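You operate a simulated robot arm through the tools that you are given. There is no shell and no other tool. Be economical: measure what you need, move in short steps, check, and stop when the job is done.

You are at the controls of a simulated two-armed robot. One attempt, no reset.

TASK
Switch the square lamp off, slide it back and take the purple block out of the clamp.
Fine: loosen the white knob; hold the orange button down with one hand while the other lifts the block out; stand it on the bench beside the clamp; leave the other blocks.

It is judged by the outcome, as a careful person would: the job done as asked, and still so three seconds after it is handed in. It fails if anything else is knocked over, pushed out of place, dropped, spilled or broken.

THE ROBOT
Two 7-joint arms with two-finger parallel grippers on one trunk, on a base that drives. Base frame: it is fixed to the floor where the robot stands at the start and does not move with it; the origin is under the middle of the robot, x ahead of it, y to its left, z up. Readings come in mm, degrees, newtons and seconds.
The left shoulder is at the start at [60, 143, 926], the right one opposite. With the tool pointing down near the work surface each hand reaches from about 320 to 740 mm from the robot's upright axis, wherever it stands, measured 20 degrees to its own side. Places, roughly: bench beside the sprung clamp [600, 200, 800]; low yellow button [800, 0, 800]; orange button [700, -100, 800]; round white knob [700, 0, 800]; square white lamp [700, 100, 800]; well of the sprung clamp [600, 100, 800]. Payload 1.57 kg a hand.
Tool frame (each hand has its own): the origin (TCP) lies between the finger pads and is the grasp point; the fingertips stand 30 mm ahead of it; z points along the fingers, y is the line along which they close. Largest opening 110 mm; finger width 24, thickness 12; the body of the gripper, 48 by 112 mm, starts 78 mm behind the TCP.
Orientation is that of the tool frame in the base frame, as a unit quaternion [x, y, z, w]. With the fingers straight down and closing along the base's y, the tool's x points along the base's -x, its y along +y and its z along -z.

THE INTERFACE
- The arms move only by the tool jog_arm. It takes "left_moves", "right_moves" or both (then of equal length, played together; a hand with none holds still); each is a list of rows, each a list of 3 entries, a list of its own where there are three numbers: the shift along the tool's x, y, z in units of 400 mm (1.0 is 400 mm), then the turn, a rotation vector about the tool's x, y, z in units of 120 degrees (1.0 is 120 degrees), then the opening, from 0 (shut) to 1 (fully open). In form: [[[x, y, z], [wx, wy, wz], jaw], ...]. A call has 1 to 8 rows; each row is the pose to reach, as a shift and turn from the pose commanded when the call began, along the tool's axes at that moment. A call with a number of a shift or a turn outside -1 to 1 is refused whole. Rows are played at 5 a second. More than 50 mm and 8.6 degrees between two rows, or a gripper value outside its range, and nothing of the call is played. A pose out of reach is approached as far as the arm can. The call stops where the force on the tool passes 40 N (or 10 N more than at its start, if that is more) or the arm is blocked; 0.2 s more then pass. The fingers move at their own pace (about 45 mm/s each) and stop on an object; they squeeze with about 38 N. The grip force told is the motor's: it shows also when the fingers shut on nothing. Time passes only in rows, and 0.2 s behind the last, so rows that repeat a pose let the fingers close. The reply holds the time, the measured pose of the TCP, the force on the tool along the base axes, the opening and the grip force, in the units named above and with some noise, with the torque about the TCP (base axes, N m) and any sound that the robot's microphone picked up, and new pictures: "show" is both (left out), scene, wrist or none (wrist: the cameras of the hands that moved).
- Cameras (640 x 400 px; columns grow to the right, rows downward): "scene" is now at [48.9, 16, 1538.4]; the picture's right is [0.19, -0.98, 0.00], its down [-0.72, -0.14, -0.68] and it looks along [0.67, 0.13, -0.73] (base axes); focal length 282 px, centre (320, 200). "left" rides on the left gripper at [70, -16, -141] in its tool frame; the picture's right is [0.23, 0.97, 0.00], its down [-0.86, 0.20, -0.48] and it looks along [-0.47, 0.11, 0.88] (tool axes); focal length 222 px, centre (320, 200). "right" rides on the right gripper at [70, 16, -141] in its tool frame; the picture's right is [-0.23, 0.97, 0.00], its down [-0.85, -0.20, -0.48] and it looks along [-0.47, -0.11, 0.88] (tool axes); focal length 222 px, centre (320, 200). There is no depth. A picture from a camera that has moved, and an enlarged one, comes with that camera's place and axes in the base frame and with its lens.
- lift_body(by): slides the trunk up (or, below 0, down) by that many mm; the arms and the scene camera ride with it, the base frame stays. It gives what a move gives, with no picture.
- drive_base(legs): drives the robot by 1 to 6 legs, each [ahead, left, turn to the left] in mm, mm and degrees, along the robot's own axes; the way and the turn of a leg run together, so that a leg with both is an arc; at most 1500 mm and 180 degrees a leg. The arms and the cameras ride along, it lands a little off, and it stops where it bumps. It gives what a move gives, and a new picture of the scene camera.
- aim_head(pan, tilt): turns the head with the scene camera to pan (to the left, within 86 degrees either way) and tilt (down, from -29 to 69), counted from straight ahead of the robot. It gives what a move gives, and a new picture of the scene camera.
- inspect(camera, box): a new picture of the part [left, top, right, bottom] of that camera's present view, enlarged. The clock stands still meanwhile.
- hand_in(): hands the job in; it is judged then, once.

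Go step by step. Nothing tells you exact positions but the pictures and the camera data: compare them with the known pose of the tool, close in by small moves and look again before you grip or let go. The budget is 120 turns and 260 pictures, counting those below and the enlarged ones. Unless the task says otherwise, let go and move clear before handing in, and close with one line.

The tools are called after ">>>" as name(argument=value, ...) on one line, values as JSON. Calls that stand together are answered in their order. jog_arm: Moves the arms, as the interface text tells. Its arguments: {"type":"object","properties":{"left_moves":{"type":"array","items":{"type":"array"}},"right_moves":{"type":"array","items":{"type":"array"}},"show":{"type":"string","enum":["both","scene","wrist","none"]}},"required":[]} The other tools are called the same way: lift_body (by) slides the trunk up or down; drive_base (legs) drives the base; aim_head (pan, tilt) turns the head that bears the scene camera; inspect (camera, box) takes an enlarged picture of a part of a camera's view; hand_in () hands the job in.

At the start:

```text
clock: 0.0
left_tool_pos: [502.1, 284.2, 1038.4]
left_tool_rot: [0.0, 1.0, 0.0, 0.0]
left_wrist_force: [0.1, -0.1, -0.6]
left_wrist_torque: [-0.01, -0.02, -0.03]
left_opening: 110.1
left_grasp_force: 0.0
right_tool_pos: [470.5, -205.3, 1068.4]
right_tool_rot: [-0.001, 1.0, 0.001, 0.0]
right_wrist_force: [0.4, 0.0, 0.2]
right_wrist_torque: [0.0, 0.0, -0.03]
right_opening: 109.7
right_grasp_force: 0.1
trunk travel left (down, up): [-525.0, 65.0]
robot x, y, heading: [-0.0, -3.1, -0.1]
head pan, tilt: [10.8, 47.2]
```

scene: 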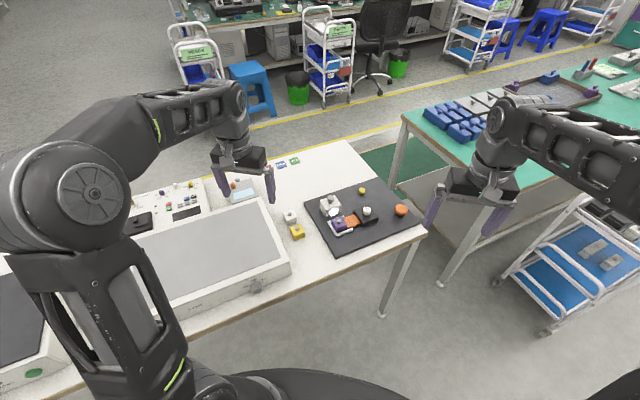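
right: 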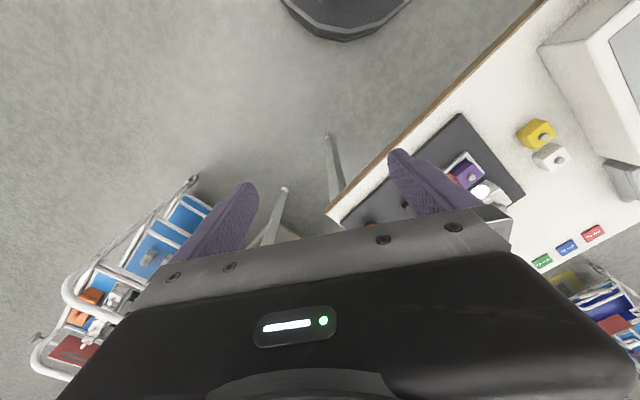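
left: 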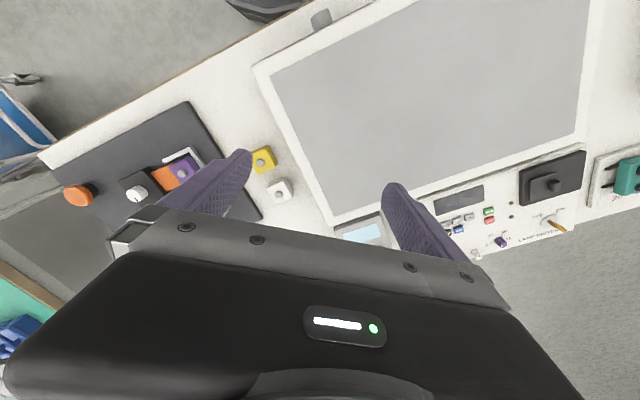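

I see a dark base plate with the clamp, the knob, the buttons and the lamp. First I look closer at it.

>>> inspect(camera="scene", box=[270, 160, 430, 260])

>>> inspect(camera="left", box=[40, 90, 300, 252])

```text
4.00 times, centred on (350, 210) of scene
camera zoom: at [48.9, 16.0, 1538.4], right [0.19, -0.98, 0.0], down [-0.72, -0.14, -0.68], along [0.67, 0.13, -0.73], focal length 1130 px, centre (200, 160)
```

zoom: 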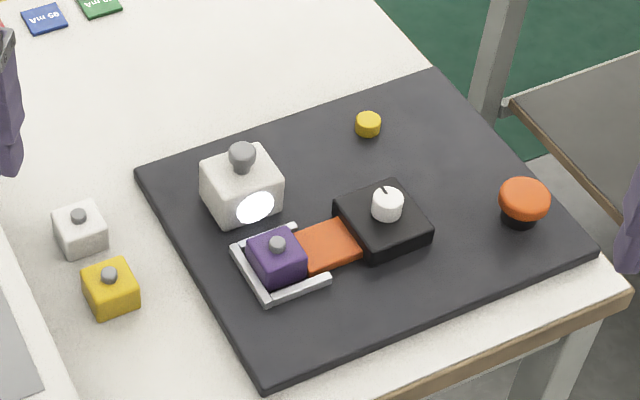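

```text
2.46 times, centred on (170, 171) of left
camera zoom: at [430.7, 267.7, 1178.5], right [-0.23, 0.97, 0.0], down [0.86, 0.2, 0.48], along [0.47, 0.11, -0.88], focal length 547 px, centre (689, 271)
```

zoom: 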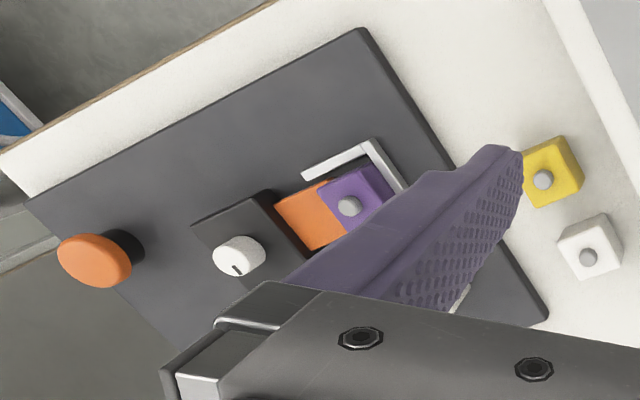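

The bench is turned by about 36° to my left, and the orange button is at the edge of my reach. I'll drive along the bench edge and turn to face the plate squarely, staying well clear of the edge.

>>> drive_base(legs=[[280, -300, 0], [0, 0, 36]])

>>> aim_head(pan=0, tilt=55)

>>> inspect(camera="scene", box=[240, 100, 400, 200])

```text
clock: 4.2
left_tool_pos: [505.2, 231.9, 1037.5]
left_tool_rot: [-0.316, 0.949, 0.0, 0.0]
left_wrist_force: [0.0, -0.5, 0.1]
left_wrist_torque: [0.01, 0.0, 0.0]
left_opening: 110.3
left_grasp_force: 0.0
right_tool_pos: [773.1, -175.3, 1068.7]
right_tool_rot: [-0.316, 0.949, 0.0, 0.0]
right_wrist_force: [0.6, 0.4, -0.4]
right_wrist_torque: [0.0, 0.01, -0.02]
right_opening: 110.0
right_grasp_force: 0.0
trunk travel left (down, up): [-525.0, 65.0]
robot x, y, heading: [272.2, -298.9, 37.0]
head pan, tilt: [10.8, 47.2]
camera scene: at [304.8, -252.6, 1538.4], right [0.74, -0.67, 0.0], down [-0.49, -0.54, -0.68], along [0.46, 0.5, -0.73], focal length 282 px, centre (320, 200)
```

scene: 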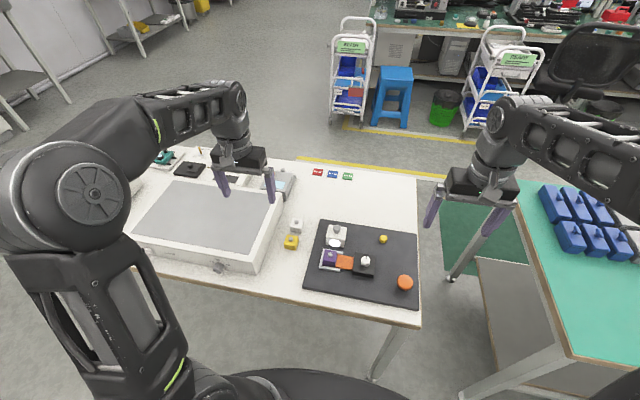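

```text
clock: 5.0
left_tool_pos: [505.5, 233.8, 1038.3]
left_tool_rot: [-0.316, 0.949, 0.0, 0.0]
left_wrist_force: [-0.2, -0.7, -0.3]
left_wrist_torque: [-0.01, -0.01, 0.02]
left_opening: 110.0
left_grasp_force: 0.1
right_tool_pos: [774.0, -175.7, 1068.9]
right_tool_rot: [-0.316, 0.949, 0.0, 0.0]
right_wrist_force: [0.6, -0.6, 0.1]
right_wrist_torque: [0.0, -0.02, 0.01]
right_opening: 110.2
right_grasp_force: 0.1
trunk travel left (down, up): [-525.0, 65.0]
robot x, y, heading: [272.8, -297.2, 36.9]
head pan, tilt: [0.0, 55.0]
camera scene: at [309.1, -268.3, 1528.1], right [0.6, -0.8, 0.0], down [-0.65, -0.49, -0.57], along [0.46, 0.34, -0.82], focal length 282 px, centre (320, 200)
```

scene: 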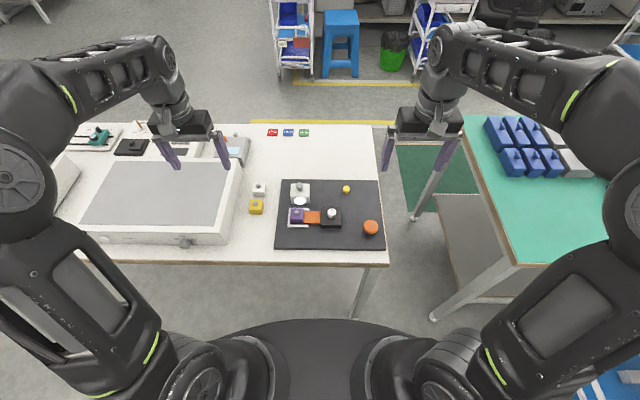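

```text
4.00 times, centred on (320, 150) of scene
camera zoom: at [309.1, -268.3, 1528.1], right [0.6, -0.8, 0.0], down [-0.65, -0.49, -0.57], along [0.46, 0.34, -0.82], focal length 1130 px, centre (320, 400)
```

zoom: 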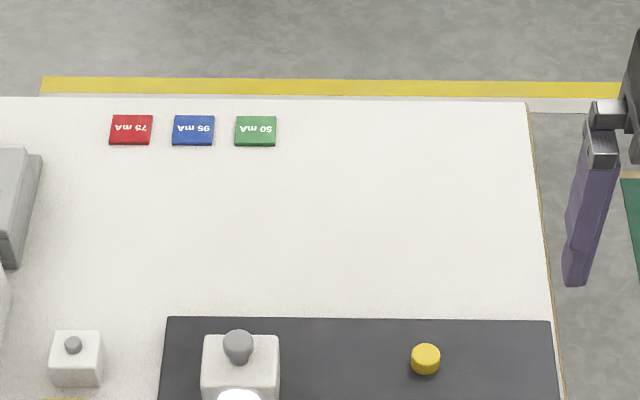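

Now I'm square to the bench. I look at the plate enlarged.

>>> inspect(camera="scene", box=[270, 175, 390, 250])

>>> inspect(camera="scene", box=[280, 175, 344, 235])

```text
5.33 times, centred on (330, 212) of scene
camera zoom: at [309.1, -268.3, 1528.1], right [0.6, -0.8, 0.0], down [-0.65, -0.49, -0.57], along [0.46, 0.34, -0.82], focal length 1507 px, centre (267, 133)
```

zoom: 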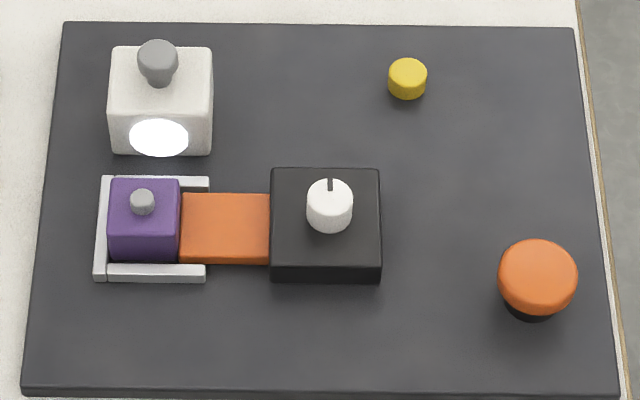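

```text
6.67 times, centred on (312, 205) of scene
camera zoom: at [309.1, -268.3, 1528.1], right [0.6, -0.8, 0.0], down [-0.65, -0.49, -0.57], along [0.46, 0.34, -0.82], focal length 1884 px, centre (373, 167)
```

zoom: 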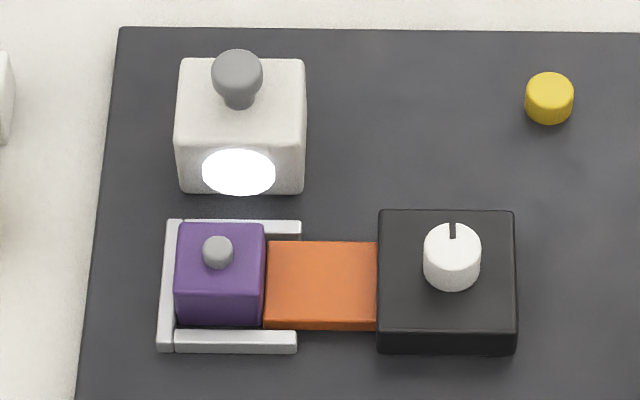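

Lined up. The low yellow button is probably the lamp's switch. I bring the right hand, with jaws shut, above it and look.

>>> jog_arm(right_moves=[[[-0.06, 0.05, 0.05], [0, 0, 0], 0], [[-0.12, 0.1, 0.1], [0, 0, 0], 0], [[-0.18, 0.15, 0.16], [0, 0, 0], 0], [[-0.24, 0.2, 0.22], [0, 0, 0], 0], [[-0.3, 0.25, 0.29], [0, 0, 0], 0], [[-0.37, 0.29, 0.36], [0, 0, 0], 0], [[-0.37, 0.29, 0.44], [0, 0, 0], 0]])

>>> inspect(camera="scene", box=[270, 150, 390, 225])

```text
clock: 6.6
left_tool_pos: [505.4, 233.5, 1036.8]
left_tool_rot: [-0.317, 0.948, 0.0, -0.001]
left_wrist_force: [1.0, -0.4, -0.2]
left_wrist_torque: [0.02, 0.0, 0.0]
left_opening: 109.8
left_grasp_force: 0.1
right_tool_pos: [821.0, 7.7, 893.0]
right_tool_rot: [-0.317, 0.948, 0.0, 0.001]
right_wrist_force: [-0.9, -0.2, -0.4]
right_wrist_torque: [0.04, 0.01, 0.0]
right_opening: 0.0
right_grasp_force: 17.7
trunk travel left (down, up): [-525.0, 65.0]
robot x, y, heading: [273.6, -294.6, 36.9]
head pan, tilt: [0.0, 55.0]
camera scene: at [309.4, -268.4, 1528.1], right [0.6, -0.8, 0.0], down [-0.66, -0.49, -0.57], along [0.46, 0.34, -0.82], focal length 282 px, centre (320, 200)
camera right: at [756.3, -21.7, 1035.6], right [-0.4, 0.92, 0.0], down [0.8, 0.35, 0.48], along [0.44, 0.19, -0.88], focal length 222 px, centre (320, 200)
```

scene: 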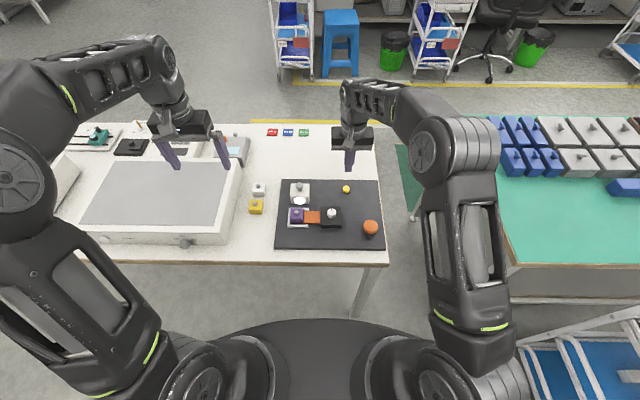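
right: 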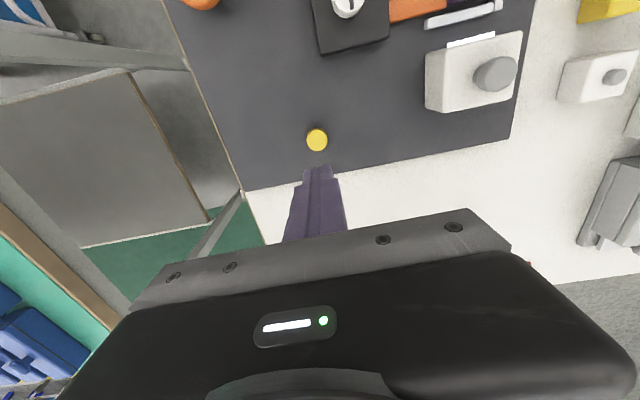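

```text
5.33 times, centred on (330, 188) of scene
camera zoom: at [309.4, -268.4, 1528.1], right [0.6, -0.8, 0.0], down [-0.66, -0.49, -0.57], along [0.46, 0.34, -0.82], focal length 1507 px, centre (267, 267)
```

zoom: 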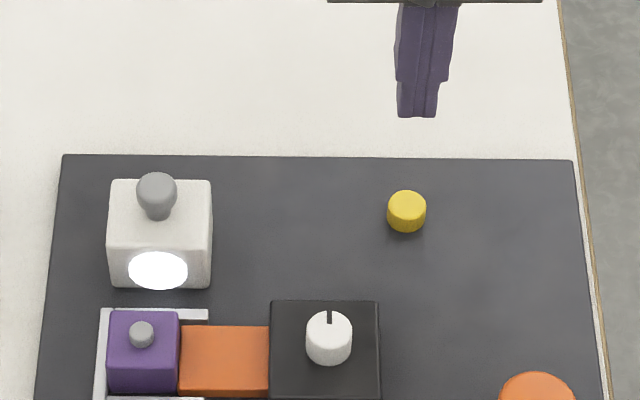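

The button lies about 12 mm nearer to me than the fingertips. I shift back and go down gently.

>>> jog_arm(right_moves=[[[0.03, -0.004, 0.0], [0, 0, 0], 0], [[0.03, -0.004, 0.08], [0, 0, 0], 0], [[0.03, -0.004, 0.15], [0, 0, 0], 0]], show="wrist")

>>> inspect(camera="scene", box=[270, 150, 390, 225])

```text
clock: 7.4
left_tool_pos: [505.3, 233.4, 1039.1]
left_tool_rot: [-0.317, 0.949, 0.0, 0.0]
left_wrist_force: [1.2, 0.1, 0.6]
left_wrist_torque: [0.0, 0.01, -0.02]
left_opening: 110.2
left_grasp_force: 0.1
right_tool_pos: [814.5, -0.8, 832.0]
right_tool_rot: [-0.317, 0.948, 0.001, 0.001]
right_wrist_force: [0.0, 0.1, -0.7]
right_wrist_torque: [0.02, -0.01, 0.01]
right_opening: 0.0
right_grasp_force: 21.5
trunk travel left (down, up): [-525.0, 65.0]
robot x, y, heading: [277.2, -295.1, 37.1]
head pan, tilt: [0.0, 55.0]
camera right: at [748.8, -30.6, 974.4], right [-0.4, 0.92, 0.0], down [0.8, 0.35, 0.48], along [0.44, 0.19, -0.88], focal length 222 px, centre (320, 200)
```

right: 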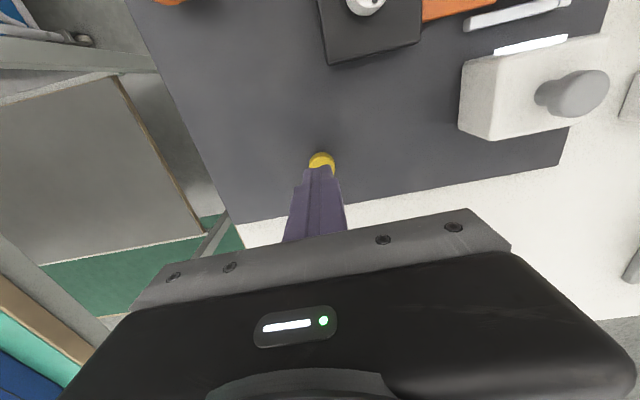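

```text
5.33 times, centred on (330, 188) of scene
camera zoom: at [309.3, -268.2, 1528.1], right [0.6, -0.8, 0.0], down [-0.66, -0.49, -0.57], along [0.46, 0.34, -0.82], focal length 1507 px, centre (267, 267)
```

zoom: 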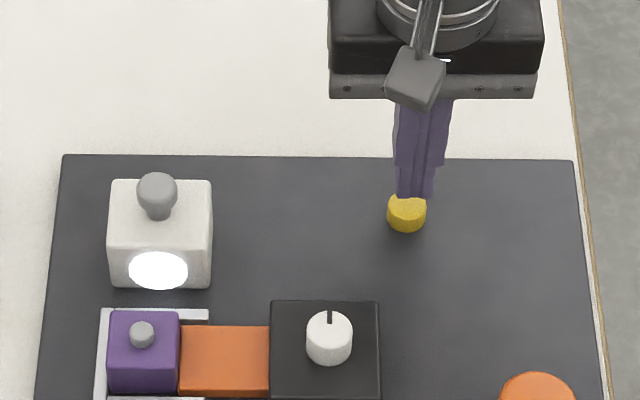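

Nearly over it; shifting 4 mm left and pressing down in small steps.

>>> jog_arm(right_moves=[[[0.005, 0.01, 0.02], [0, 0, 0], 0], [[0.005, 0.01, 0.04], [0, 0, 0], 0], [[0.005, 0.01, 0.055], [0, 0, 0], 0], [[0.005, 0.01, 0.07], [0, 0, 0], 0], [[0.005, 0.01, 0.08], [0, 0, 0], 0], [[0.005, 0.01, 0.09], [0, 0, 0], 0]], show="wrist")

>>> inspect(camera="scene", box=[270, 150, 390, 225])

```text
clock: 8.7
left_tool_pos: [499.7, 229.4, 1041.9]
left_tool_rot: [-0.317, 0.949, 0.001, 0.003]
left_wrist_force: [-1.1, -0.2, 0.4]
left_wrist_torque: [0.03, -0.08, -0.01]
left_opening: 110.0
left_grasp_force: 0.1
right_tool_pos: [810.0, 2.1, 811.1]
right_tool_rot: [-0.317, 0.948, 0.006, 0.011]
right_wrist_force: [-1.7, -4.5, 22.3]
right_wrist_torque: [-0.35, 0.27, 0.02]
right_opening: 0.0
right_grasp_force: 21.5
trunk travel left (down, up): [-525.0, 65.0]
robot x, y, heading: [273.9, -294.9, 37.0]
head pan, tilt: [0.0, 55.0]
heard: click
stopped in row 6 (right hand): the force on the tool passed its limit at 42 N (the readings are from after the stop); the commanded pose is now the measured one
camera right: at [742.2, -31.0, 952.0], right [-0.4, 0.92, 0.01], down [0.8, 0.34, 0.5], along [0.45, 0.21, -0.87], focal length 222 px, centre (320, 200)
```

right: 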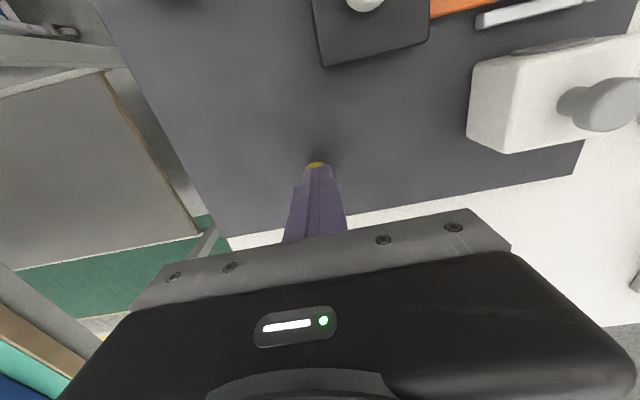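

```text
5.33 times, centred on (330, 188) of scene
camera zoom: at [302.0, -274.2, 1528.9], right [0.6, -0.8, 0.0], down [-0.65, -0.49, -0.58], along [0.46, 0.35, -0.82], focal length 1507 px, centre (267, 267)
```

zoom: 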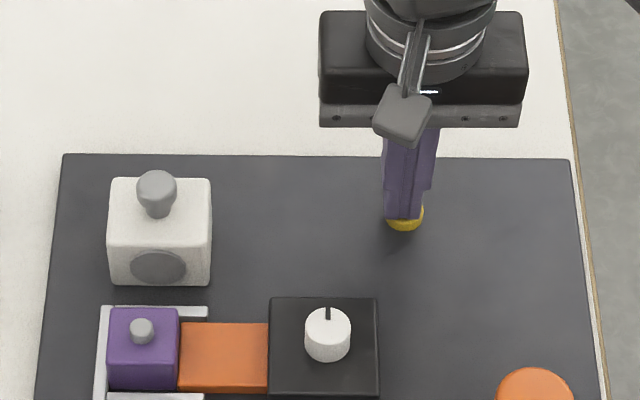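

Click, and the lamp is off. I lift the right hand away and check that it stays off, and bring the left hand above the lamp's grey handle.

>>> jog_arm(right_moves=[[[0, 0, -0.05], [0, 0, 0], 0], [[0, 0, -0.15], [0, 0, 0], 0], [[0, -0.1, -0.25], [0, 0, 0], 0], [[0.02, -0.2, -0.3], [0, 0, 0], 0], [[0.06, -0.3, -0.35], [0, 0, 0], 0], [[0.1, -0.35, -0.35], [0, 0, 0], 0]], show="none")

>>> inspect(camera="scene", box=[270, 150, 390, 225])

```text
refused: row 3 steps farther than a row can; nothing moved
```

```text
5.33 times, centred on (330, 188) of scene
camera zoom: at [302.0, -274.2, 1528.9], right [0.6, -0.8, 0.0], down [-0.65, -0.49, -0.58], along [0.46, 0.35, -0.82], focal length 1507 px, centre (267, 267)
```

zoom: 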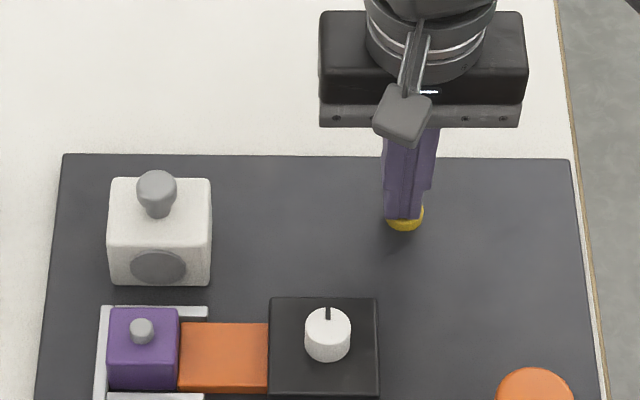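

The rows were too long; smaller ones now.

>>> jog_arm(right_moves=[[[0, 0, -0.05], [0, 0, 0], 0], [[0, 0, -0.12], [0, 0, 0], 0], [[0, -0.05, -0.2], [0, 0, 0], 0], [[0.02, -0.13, -0.27], [0, 0, 0], 0], [[0.06, -0.22, -0.32], [0, 0, 0], 0], [[0.1, -0.3, -0.35], [0, 0, 0], 0]], left_moves=[[[0, 0, 0], [0, 0, 0], 1], [[0, -0.08, 0.03], [0, 0, 0], 0.8], [[-0.03, -0.18, 0.06], [0, 0, 0], 0.6], [[-0.07, -0.28, 0.1], [0, 0, 0], 0.6], [[-0.13, -0.36, 0.16], [0, 0, 0], 0.6], [[-0.18, -0.44, 0.2], [0, 0, 0], 0.6]], show="none")

>>> jog_arm(left_moves=[[[-0.04, -0.08, 0.04], [0, 0, 0], 0.6], [[-0.05, -0.11, 0.08], [0, 0, 0], 0.6]], show="both")

>>> inspect(camera="scene", box=[270, 150, 390, 225])

```text
clock: 10.1
left_tool_pos: [670.7, 135.3, 957.7]
left_tool_rot: [-0.317, 0.949, 0.001, -0.001]
left_wrist_force: [0.5, -0.7, 0.2]
left_wrist_torque: [0.02, 0.01, -0.04]
left_opening: 65.9
left_grasp_force: 0.1
right_tool_pos: [848.5, -122.3, 940.6]
right_tool_rot: [-0.316, 0.949, 0.003, 0.003]
right_wrist_force: [-0.3, 0.5, -0.4]
right_wrist_torque: [-0.01, 0.01, -0.01]
right_opening: 0.1
right_grasp_force: 21.4
trunk travel left (down, up): [-525.0, 65.0]
robot x, y, heading: [272.7, -296.5, 36.9]
head pan, tilt: [0.0, 55.0]
```

```text
clock: 10.7
left_tool_pos: [713.1, 112.5, 925.3]
left_tool_rot: [-0.316, 0.949, 0.001, 0.001]
left_wrist_force: [-0.1, 0.8, 0.3]
left_wrist_torque: [0.01, -0.02, -0.01]
left_opening: 65.9
left_grasp_force: 0.2
right_tool_pos: [848.5, -120.7, 941.2]
right_tool_rot: [-0.316, 0.949, 0.002, 0.004]
right_wrist_force: [-0.1, 0.6, -0.5]
right_wrist_torque: [0.01, 0.02, -0.02]
right_opening: 0.0
right_grasp_force: 21.3
trunk travel left (down, up): [-525.0, 65.0]
robot x, y, heading: [273.3, -293.4, 36.8]
head pan, tilt: [0.0, 55.0]
camera scene: at [309.0, -268.2, 1528.1], right [0.6, -0.8, 0.0], down [-0.66, -0.49, -0.57], along [0.46, 0.34, -0.82], focal length 282 px, centre (320, 200)
camera left: at [665.4, 57.4, 1065.4], right [-0.77, 0.64, 0.0], down [0.56, 0.67, 0.48], along [0.31, 0.37, -0.88], focal length 222 px, centre (320, 200)
```

scene: 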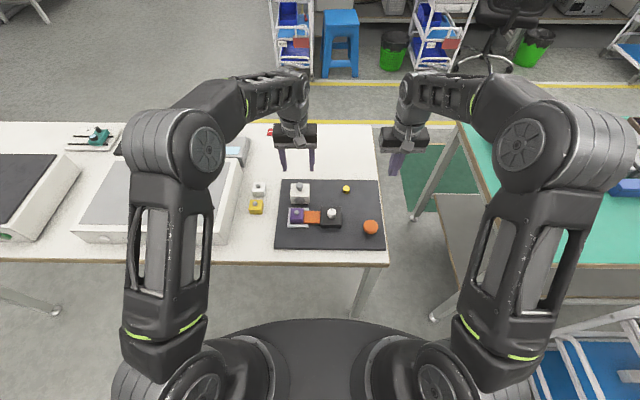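
left: 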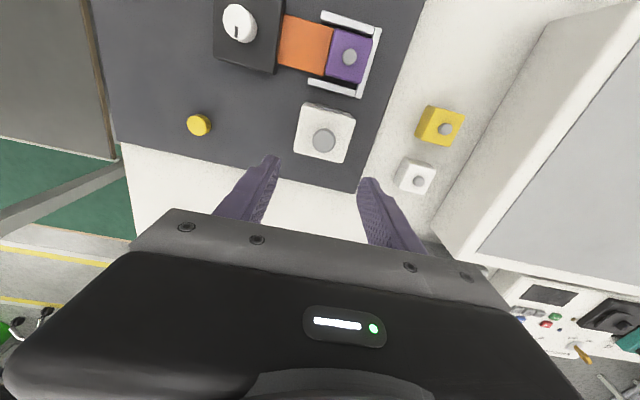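

```text
5.33 times, centred on (330, 188) of scene
camera zoom: at [309.0, -268.2, 1528.1], right [0.6, -0.8, 0.0], down [-0.66, -0.49, -0.57], along [0.46, 0.34, -0.82], focal length 1507 px, centre (267, 267)
```

zoom: 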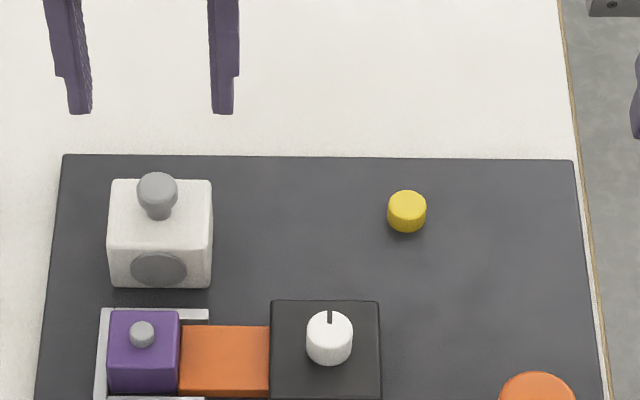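

The lamp stays off. Its handle top is at z≈848, 20 mm nearer than the left TCP. I go down around the handle with the tips just above the lamp's top (≈819), then close.

>>> jog_arm(left_moves=[[[0.05, -0.003, 0.0], [0, 0, 0], 0.55], [[0.05, -0.003, 0.08], [0, 0, 0], 0.5], [[0.05, -0.003, 0.14], [0, 0, 0], 0.5], [[0.05, -0.003, 0.165], [0, 0, 0], 0.5]], show="wrist")

>>> inspect(camera="scene", box=[270, 150, 390, 225])

```text
clock: 11.7
left_tool_pos: [695.7, 99.7, 858.7]
left_tool_rot: [-0.316, 0.949, 0.001, 0.001]
left_wrist_force: [-1.1, -0.2, 0.6]
left_wrist_torque: [-0.06, 0.01, -0.02]
left_opening: 55.0
left_grasp_force: 0.0
right_tool_pos: [848.9, -120.4, 939.2]
right_tool_rot: [-0.316, 0.949, 0.002, 0.004]
right_wrist_force: [1.2, 0.2, -0.1]
right_wrist_torque: [0.02, -0.01, -0.02]
right_opening: 0.0
right_grasp_force: 22.0
trunk travel left (down, up): [-525.0, 65.0]
robot x, y, heading: [272.8, -295.8, 37.0]
head pan, tilt: [0.0, 55.0]
camera left: at [649.2, 43.8, 999.5], right [-0.77, 0.64, 0.0], down [0.56, 0.67, 0.48], along [0.31, 0.37, -0.88], focal length 222 px, centre (320, 200)
```

left: 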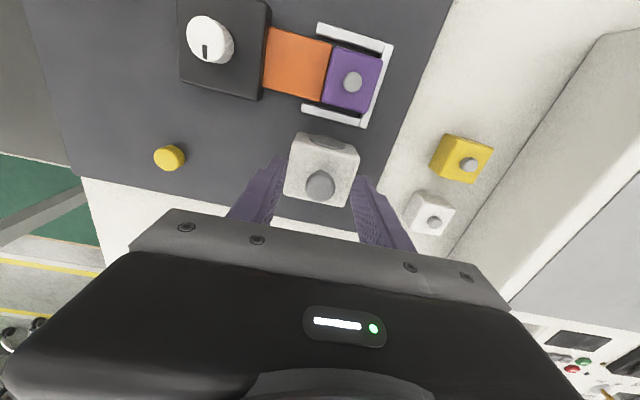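

```text
5.33 times, centred on (330, 188) of scene
camera zoom: at [309.5, -268.3, 1528.0], right [0.6, -0.8, 0.0], down [-0.66, -0.49, -0.57], along [0.46, 0.34, -0.82], focal length 1507 px, centre (267, 267)
```

zoom: 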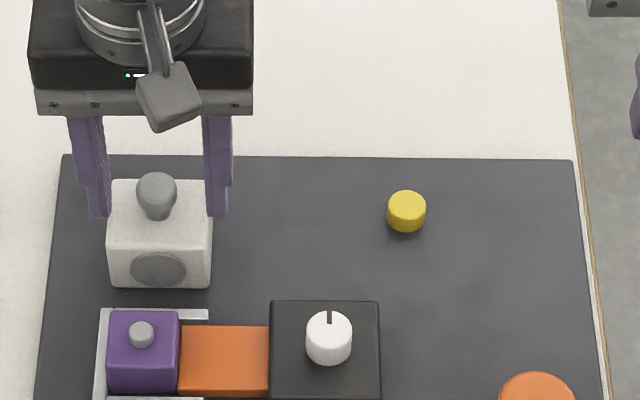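

Fingers stand on either side of the handle. Close.

>>> jog_arm(left_moves=[[[0, 0, 0], [0, 0, 0], 0.3], [[0, 0, 0], [0, 0, 0], 0.1], [[0, 0, 0], [0, 0, 0], 0.1], [[0, 0, 0], [0, 0, 0], 0.1]], show="wrist")

>>> inspect(camera="scene", box=[270, 150, 390, 225])

```text
clock: 12.7
left_tool_pos: [694.9, 100.5, 859.0]
left_tool_rot: [-0.316, 0.949, 0.0, -0.001]
left_wrist_force: [-3.4, 4.7, 0.7]
left_wrist_torque: [0.19, 0.04, 0.05]
left_opening: 23.1
left_grasp_force: 32.2
right_tool_pos: [847.3, -119.6, 940.2]
right_tool_rot: [-0.316, 0.949, 0.002, 0.004]
right_wrist_force: [0.5, 0.7, 0.4]
right_wrist_torque: [0.01, -0.02, 0.01]
right_opening: 0.0
right_grasp_force: 20.9
trunk travel left (down, up): [-525.0, 65.0]
robot x, y, heading: [277.9, -295.9, 36.8]
head pan, tilt: [0.0, 55.0]
camera left: at [648.5, 44.6, 999.6], right [-0.77, 0.64, 0.0], down [0.56, 0.67, 0.48], along [0.31, 0.37, -0.88], focal length 222 px, centre (320, 200)
```

left: 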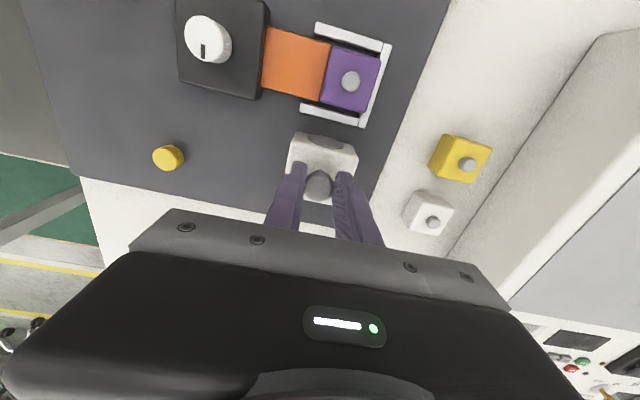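

```text
5.33 times, centred on (330, 188) of scene
camera zoom: at [308.8, -267.8, 1528.0], right [0.6, -0.8, 0.0], down [-0.65, -0.49, -0.57], along [0.46, 0.34, -0.82], focal length 1507 px, centre (267, 267)
```

zoom: 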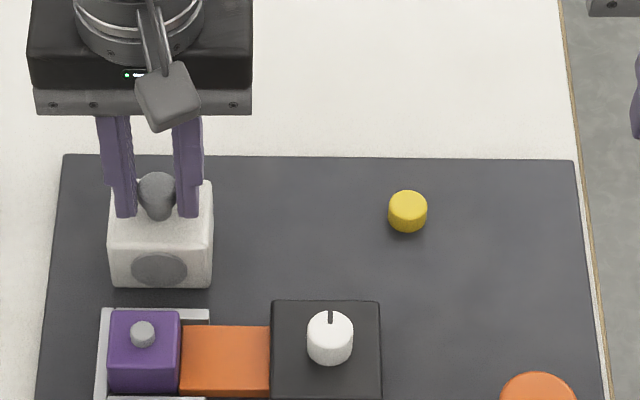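

Gripped (23 mm). I push the lamp back in short steps.

>>> jog_arm(left_moves=[[[-0.012, 0, 0], [0, 0, 0], 0.1], [[-0.025, 0, 0], [0, 0, 0], 0.1], [[-0.037, 0, 0], [0, 0, 0], 0.1], [[-0.05, 0, 0], [0, 0, 0], 0.1]], show="wrist")

>>> inspect(camera="scene", box=[270, 150, 390, 225])

```text
clock: 13.7
left_tool_pos: [711.9, 113.7, 859.2]
left_tool_rot: [-0.317, 0.948, 0.0, 0.0]
left_wrist_force: [-4.6, 5.7, -4.2]
left_wrist_torque: [0.31, 0.04, 0.05]
left_opening: 23.1
left_grasp_force: 35.9
right_tool_pos: [848.8, -119.0, 939.8]
right_tool_rot: [-0.316, 0.949, 0.002, 0.004]
right_wrist_force: [0.0, -0.9, 0.2]
right_wrist_torque: [0.02, 0.03, 0.0]
right_opening: 0.0
right_grasp_force: 21.4
trunk travel left (down, up): [-525.0, 65.0]
robot x, y, heading: [276.7, -292.3, 37.2]
head pan, tilt: [0.0, 55.0]
camera left: at [664.9, 56.8, 999.5], right [-0.77, 0.64, 0.0], down [0.56, 0.67, 0.48], along [0.31, 0.37, -0.88], focal length 222 px, centre (320, 200)
```

left: 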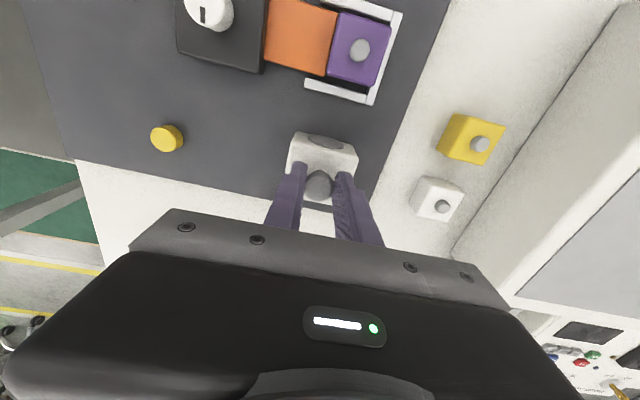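

```text
5.33 times, centred on (330, 188) of scene
camera zoom: at [308.9, -267.5, 1527.9], right [0.6, -0.8, 0.0], down [-0.66, -0.49, -0.57], along [0.46, 0.34, -0.82], focal length 1507 px, centre (267, 267)
```

zoom: 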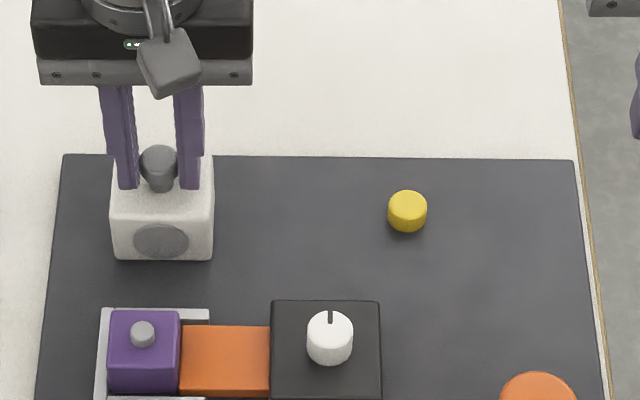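

It slides easily, 21 mm so far. On a bit further, watching for an end stop.

>>> jog_arm(left_moves=[[[-0.012, 0, 0], [0, 0, 0], 0.1], [[-0.025, 0, 0], [0, 0, 0], 0.1], [[-0.037, 0, 0], [0, 0, 0], 0.1], [[-0.05, 0, 0], [0, 0, 0], 0.1]], show="wrist")

>>> inspect(camera="scene", box=[270, 150, 390, 225])

```text
clock: 14.7
left_tool_pos: [726.2, 123.3, 859.1]
left_tool_rot: [-0.317, 0.948, -0.001, -0.001]
left_wrist_force: [-4.0, 4.4, -5.5]
left_wrist_torque: [-0.15, 0.41, 0.1]
left_opening: 23.3
left_grasp_force: 35.8
right_tool_pos: [849.3, -119.4, 940.1]
right_tool_rot: [-0.316, 0.949, 0.002, 0.004]
right_wrist_force: [-0.9, -1.2, 0.3]
right_wrist_torque: [0.02, 0.01, 0.0]
right_opening: 0.1
right_grasp_force: 21.1
trunk travel left (down, up): [-525.0, 65.0]
robot x, y, heading: [277.9, -297.5, 36.8]
head pan, tilt: [0.0, 55.0]
camera left: at [680.4, 68.3, 999.7], right [-0.77, 0.64, 0.0], down [0.56, 0.67, 0.48], along [0.31, 0.36, -0.88], focal length 222 px, centre (320, 200)
```

left: 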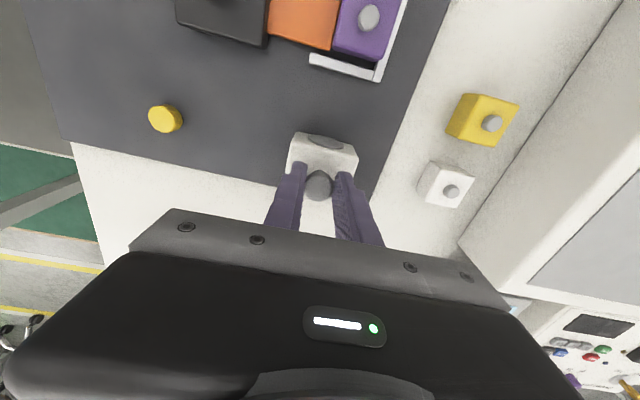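

```text
5.33 times, centred on (330, 188) of scene
camera zoom: at [309.3, -267.5, 1528.0], right [0.6, -0.8, 0.0], down [-0.66, -0.49, -0.57], along [0.46, 0.34, -0.82], focal length 1507 px, centre (267, 267)
```

zoom: 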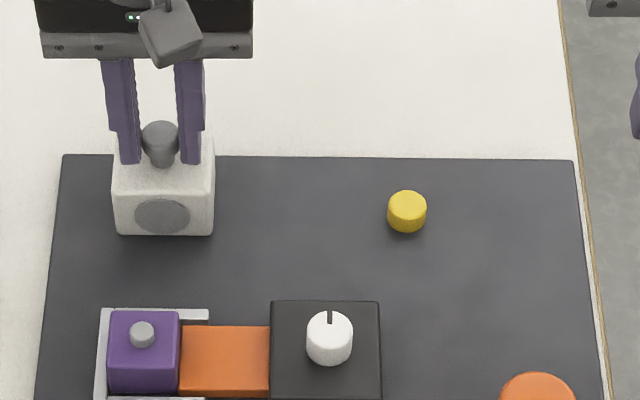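

Total about 39 mm. A few millimetres more to feel for a stop.

>>> jog_arm(left_moves=[[[-0.01, 0, 0], [0, 0, 0], 0.1], [[-0.02, 0, 0], [0, 0, 0], 0.1], [[-0.02, 0, 0], [0, 0, 0], 0.1]], show="none")

>>> inspect(camera="scene", box=[270, 150, 390, 225])

```text
clock: 15.5
left_tool_pos: [728.8, 125.3, 859.0]
left_tool_rot: [-0.315, 0.949, -0.002, -0.007]
left_wrist_force: [-28.7, -18.2, -8.8]
left_wrist_torque: [-0.4, 0.55, 0.02]
left_opening: 23.7
left_grasp_force: 36.0
right_tool_pos: [847.9, -121.5, 942.0]
right_tool_rot: [-0.316, 0.949, 0.003, 0.005]
right_wrist_force: [0.9, -0.1, -0.1]
right_wrist_torque: [-0.01, 0.02, -0.01]
right_opening: 0.0
right_grasp_force: 21.4
trunk travel left (down, up): [-525.0, 65.0]
robot x, y, heading: [275.6, -292.2, 37.1]
head pan, tilt: [0.0, 55.0]
```

```text
5.33 times, centred on (330, 188) of scene
camera zoom: at [306.1, -270.4, 1528.0], right [0.6, -0.8, 0.0], down [-0.65, -0.49, -0.58], along [0.46, 0.35, -0.82], focal length 1507 px, centre (267, 267)
```

zoom: 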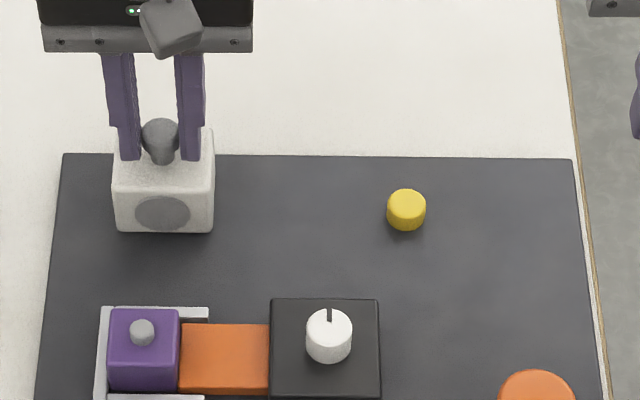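

The end stop is reached (34 N). I ease the push off, open, and rise.

>>> jog_arm(left_moves=[[[0.012, 0, 0], [0, 0, 0], 0.1], [[0.012, 0, 0], [0, 0, 0], 0.3], [[0.012, 0, 0], [0, 0, 0], 0.5], [[0.012, 0, 0], [0, 0, 0], 0.5], [[0.012, 0, -0.06], [0, 0, 0], 0.5], [[0.012, 0, -0.15], [0, 0, 0], 0.5]], show="none")

>>> inspect(camera="scene", box=[270, 150, 390, 225])

```text
clock: 16.9
left_tool_pos: [729.0, 125.8, 920.4]
left_tool_rot: [-0.316, 0.949, 0.0, 0.0]
left_wrist_force: [-0.2, 0.6, 0.7]
left_wrist_torque: [0.01, 0.03, 0.0]
left_opening: 54.8
left_grasp_force: 0.0
right_tool_pos: [849.0, -120.6, 940.3]
right_tool_rot: [-0.316, 0.949, 0.001, 0.004]
right_wrist_force: [-0.2, 0.1, 0.0]
right_wrist_torque: [0.02, 0.02, -0.01]
right_opening: 0.2
right_grasp_force: 21.4
trunk travel left (down, up): [-525.0, 65.0]
robot x, y, heading: [272.4, -295.4, 37.1]
head pan, tilt: [0.0, 55.0]
```

```text
5.33 times, centred on (330, 188) of scene
camera zoom: at [309.0, -268.7, 1528.0], right [0.6, -0.8, 0.0], down [-0.66, -0.49, -0.57], along [0.46, 0.34, -0.82], focal length 1507 px, centre (267, 267)
```

zoom: 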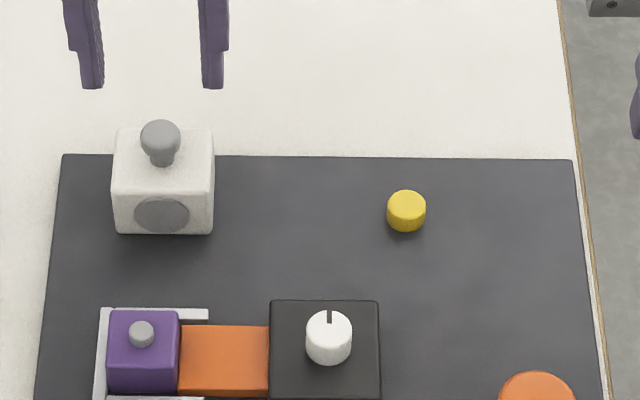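

Lamp stays where it should. Next the white knob, by the right hand: the left hand withdraws to the left and the right comes over the knob.

>>> jog_arm(left_moves=[[[0.02, 0.1, -0.02], [0, 0, 0], 0.5], [[0.05, 0.2, -0.05], [0, 0, 0], 0.5], [[0.08, 0.3, -0.05], [0, 0, 0], 0.5], [[0.11, 0.4, -0.05], [0, 0, 0], 0.5], [[0.11, 0.4, -0.05], [0, 0, 0], 0.5], [[0.11, 0.4, -0.05], [0, 0, 0], 0.5]], right_moves=[[[0, 0, 0], [0, 0, 0], 0.2], [[0.03, 0.1, 0.02], [0, 0, 0], 0.3], [[0.06, 0.2, 0.04], [0, 0, 0], 0.5], [[0.09, 0.3, 0.06], [0, 0, 0], 0.5], [[0.12, 0.4, 0.08], [0, 0, 0], 0.5], [[0.127, 0.425, 0.1], [0, 0, 0], 0.5]])

>>> inspect(camera="scene", box=[270, 175, 390, 250])

```text
clock: 18.3
left_tool_pos: [598.1, 226.4, 940.5]
left_tool_rot: [-0.317, 0.948, 0.0, 0.0]
left_wrist_force: [0.1, -0.8, -1.2]
left_wrist_torque: [0.01, 0.01, -0.02]
left_opening: 55.1
left_grasp_force: 0.0
right_tool_pos: [705.5, -12.5, 900.2]
right_tool_rot: [-0.317, 0.948, 0.002, 0.005]
right_wrist_force: [0.1, -0.4, -0.6]
right_wrist_torque: [0.0, 0.0, 0.0]
right_opening: 55.0
right_grasp_force: 0.0
trunk travel left (down, up): [-525.0, 65.0]
robot x, y, heading: [271.8, -294.6, 37.1]
head pan, tilt: [0.0, 55.0]
camera scene: at [309.2, -268.3, 1528.0], right [0.6, -0.8, 0.0], down [-0.66, -0.49, -0.57], along [0.46, 0.34, -0.82], focal length 282 px, centre (320, 200)
camera right: at [639.7, -44.1, 1041.3], right [-0.4, 0.92, 0.0], down [0.8, 0.35, 0.49], along [0.44, 0.2, -0.87], focal length 222 px, centre (320, 200)
camera left: at [551.5, 171.2, 1081.1], right [-0.77, 0.64, 0.0], down [0.56, 0.67, 0.48], along [0.31, 0.37, -0.88], focal length 222 px, centre (320, 200)
```

scene: 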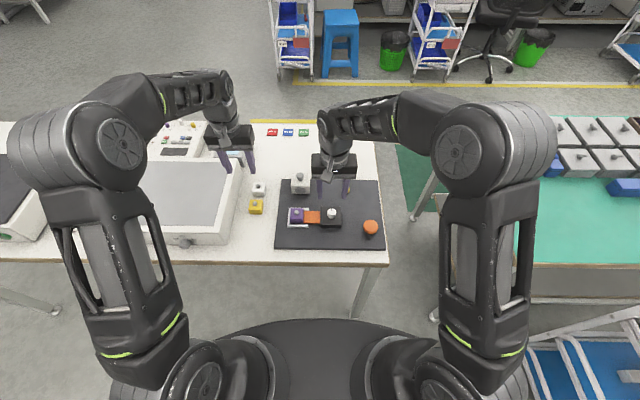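
right: 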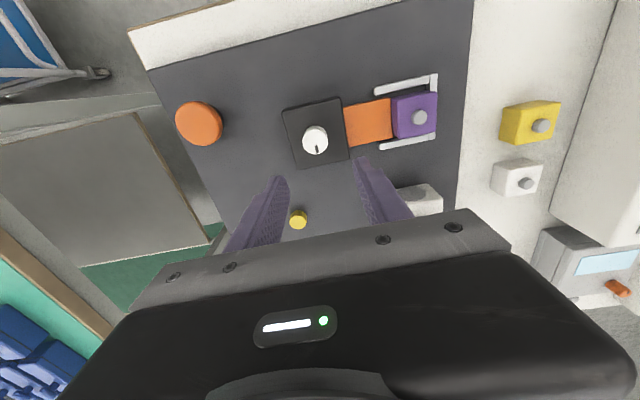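
left: 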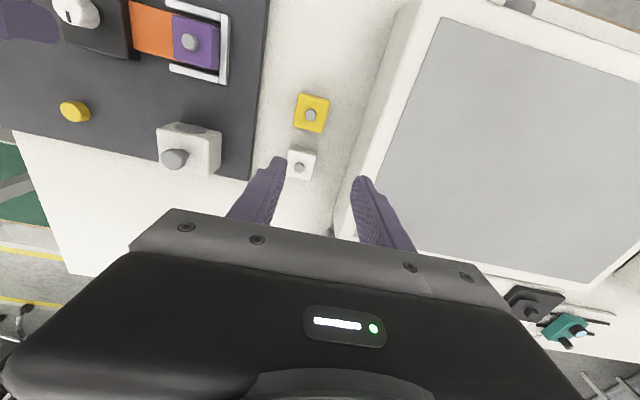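

```text
5.33 times, centred on (330, 212) of scene
camera zoom: at [309.2, -268.3, 1528.0], right [0.6, -0.8, 0.0], down [-0.66, -0.49, -0.57], along [0.46, 0.34, -0.82], focal length 1507 px, centre (267, 133)
```

zoom: 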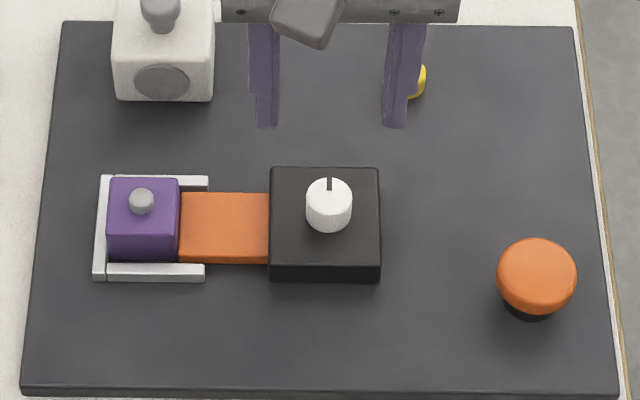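

The knob top is about z≈833, 24 mm nearer than the TCP. I shift back and come down to just above it, and look.

>>> jog_arm(right_moves=[[[0.03, 0, 0.02], [0, 0, 0], 0.5], [[0.061, 0, 0.06], [0, 0, 0], 0.5], [[0.061, 0, 0.085], [0, 0, 0], 0.5]], show="wrist")

>>> inspect(camera="scene", box=[300, 175, 364, 225])

```text
clock: 19.1
left_tool_pos: [597.4, 226.6, 941.0]
left_tool_rot: [-0.316, 0.949, 0.0, 0.0]
left_wrist_force: [0.2, 0.3, -0.1]
left_wrist_torque: [0.01, -0.03, -0.02]
left_opening: 55.0
left_grasp_force: 0.1
right_tool_pos: [687.6, -28.7, 866.0]
right_tool_rot: [-0.317, 0.949, 0.002, 0.005]
right_wrist_force: [-0.7, -0.2, 0.1]
right_wrist_torque: [-0.04, 0.01, 0.02]
right_opening: 55.2
right_grasp_force: 0.1
trunk travel left (down, up): [-525.0, 65.0]
robot x, y, heading: [271.7, -293.4, 36.7]
head pan, tilt: [0.0, 55.0]
camera right: at [621.5, -58.7, 1007.9], right [-0.4, 0.92, 0.0], down [0.8, 0.35, 0.49], along [0.44, 0.2, -0.87], focal length 222 px, centre (320, 200)
```

right: 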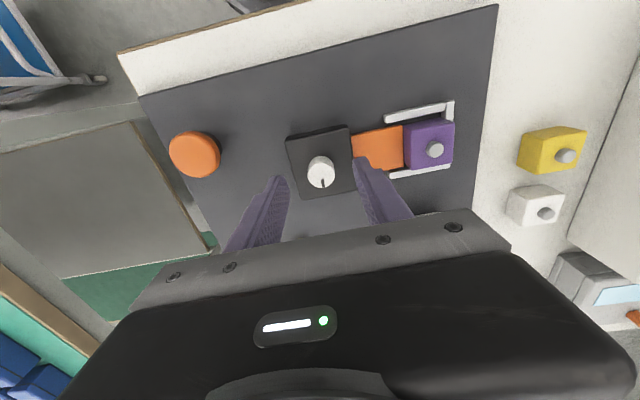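

```text
8.00 times, centred on (332, 200) of scene
camera zoom: at [309.3, -268.3, 1528.0], right [0.6, -0.8, 0.0], down [-0.66, -0.49, -0.57], along [0.46, 0.34, -0.82], focal length 2260 px, centre (224, 200)
```

zoom: 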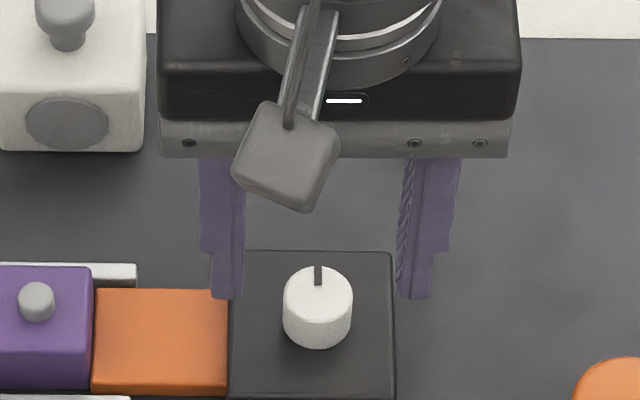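

Well centred. I narrow the jaws above the knob, shift 1 mm, and descend to just above the black box.

>>> jog_arm(right_moves=[[[0, 0.003, 0], [0, 0, 0], 0.33], [[0, 0.003, 0], [0, 0, 0], 0.33], [[0, 0.003, 0.02], [0, 0, 0], 0.33], [[0, 0.003, 0.034], [0, 0, 0], 0.33]], show="none")

>>> inspect(camera="scene", box=[300, 175, 364, 225])

```text
clock: 20.1
left_tool_pos: [598.9, 226.0, 940.5]
left_tool_rot: [-0.316, 0.949, 0.0, 0.001]
left_wrist_force: [0.4, 0.1, 0.5]
left_wrist_torque: [0.0, 0.04, 0.01]
left_opening: 55.0
left_grasp_force: 0.0
right_tool_pos: [688.6, -28.3, 853.2]
right_tool_rot: [-0.317, 0.949, 0.002, 0.004]
right_wrist_force: [0.4, -0.5, -0.2]
right_wrist_torque: [0.01, 0.01, -0.01]
right_opening: 36.4
right_grasp_force: 0.1
trunk travel left (down, up): [-525.0, 65.0]
robot x, y, heading: [275.6, -296.0, 37.2]
head pan, tilt: [0.0, 55.0]
```

```text
8.00 times, centred on (332, 200) of scene
camera zoom: at [309.2, -268.4, 1528.0], right [0.6, -0.8, 0.0], down [-0.66, -0.49, -0.57], along [0.46, 0.34, -0.82], focal length 2260 px, centre (224, 200)
```

zoom: 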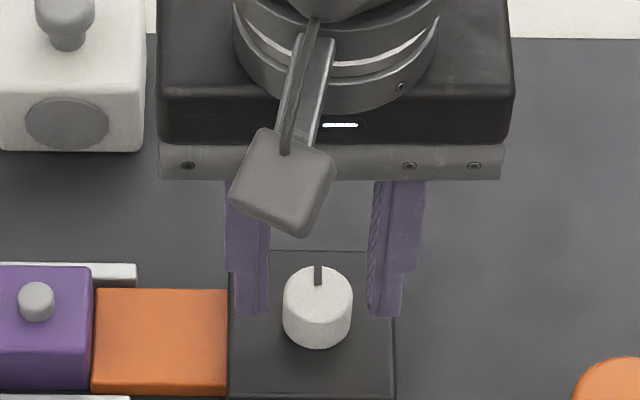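

I can go about 6 mm lower for a fuller grip, then close on the knob.

>>> jog_arm(right_moves=[[[0, 0, 0.015], [0, 0, 0], 0.33], [[0, 0, 0.015], [0, 0, 0], 0.15], [[0, 0, 0.015], [0, 0, 0], 0.15], [[0, 0, 0.015], [0, 0, 0], 0.15]], show="wrist")

>>> inspect(camera="scene", box=[300, 175, 364, 225])

```text
clock: 21.1
left_tool_pos: [597.4, 226.8, 940.5]
left_tool_rot: [-0.317, 0.948, 0.0, 0.0]
left_wrist_force: [1.0, -0.7, -0.4]
left_wrist_torque: [0.01, 0.06, 0.01]
left_opening: 54.8
left_grasp_force: 0.1
right_tool_pos: [688.4, -26.5, 847.7]
right_tool_rot: [-0.317, 0.949, 0.002, 0.004]
right_wrist_force: [-0.1, 0.1, -0.5]
right_wrist_torque: [-0.03, 0.02, -0.01]
right_opening: 16.6
right_grasp_force: 0.1
trunk travel left (down, up): [-525.0, 65.0]
robot x, y, heading: [273.7, -295.4, 36.9]
head pan, tilt: [0.0, 55.0]
camera right: at [622.3, -57.2, 988.9], right [-0.4, 0.92, 0.0], down [0.8, 0.35, 0.49], along [0.44, 0.2, -0.87], focal length 222 px, centre (320, 200)
```

right: 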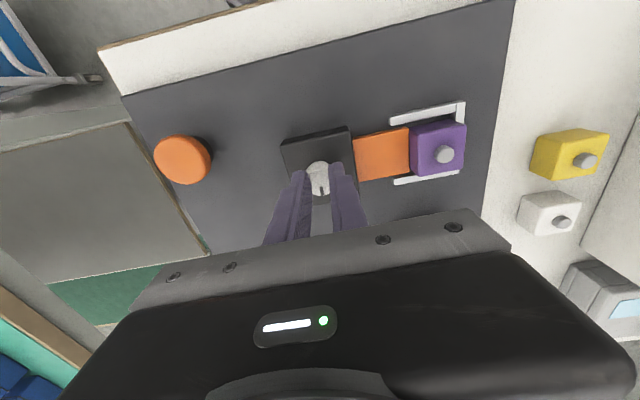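

```text
8.00 times, centred on (332, 200) of scene
camera zoom: at [309.2, -268.4, 1528.0], right [0.6, -0.8, 0.0], down [-0.66, -0.49, -0.57], along [0.46, 0.34, -0.82], focal length 2260 px, centre (224, 200)
```

zoom: 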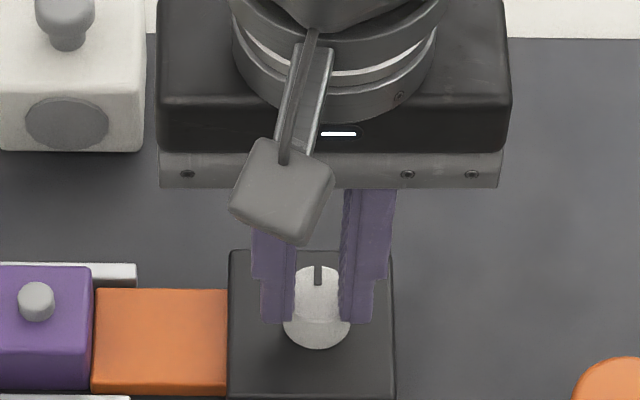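

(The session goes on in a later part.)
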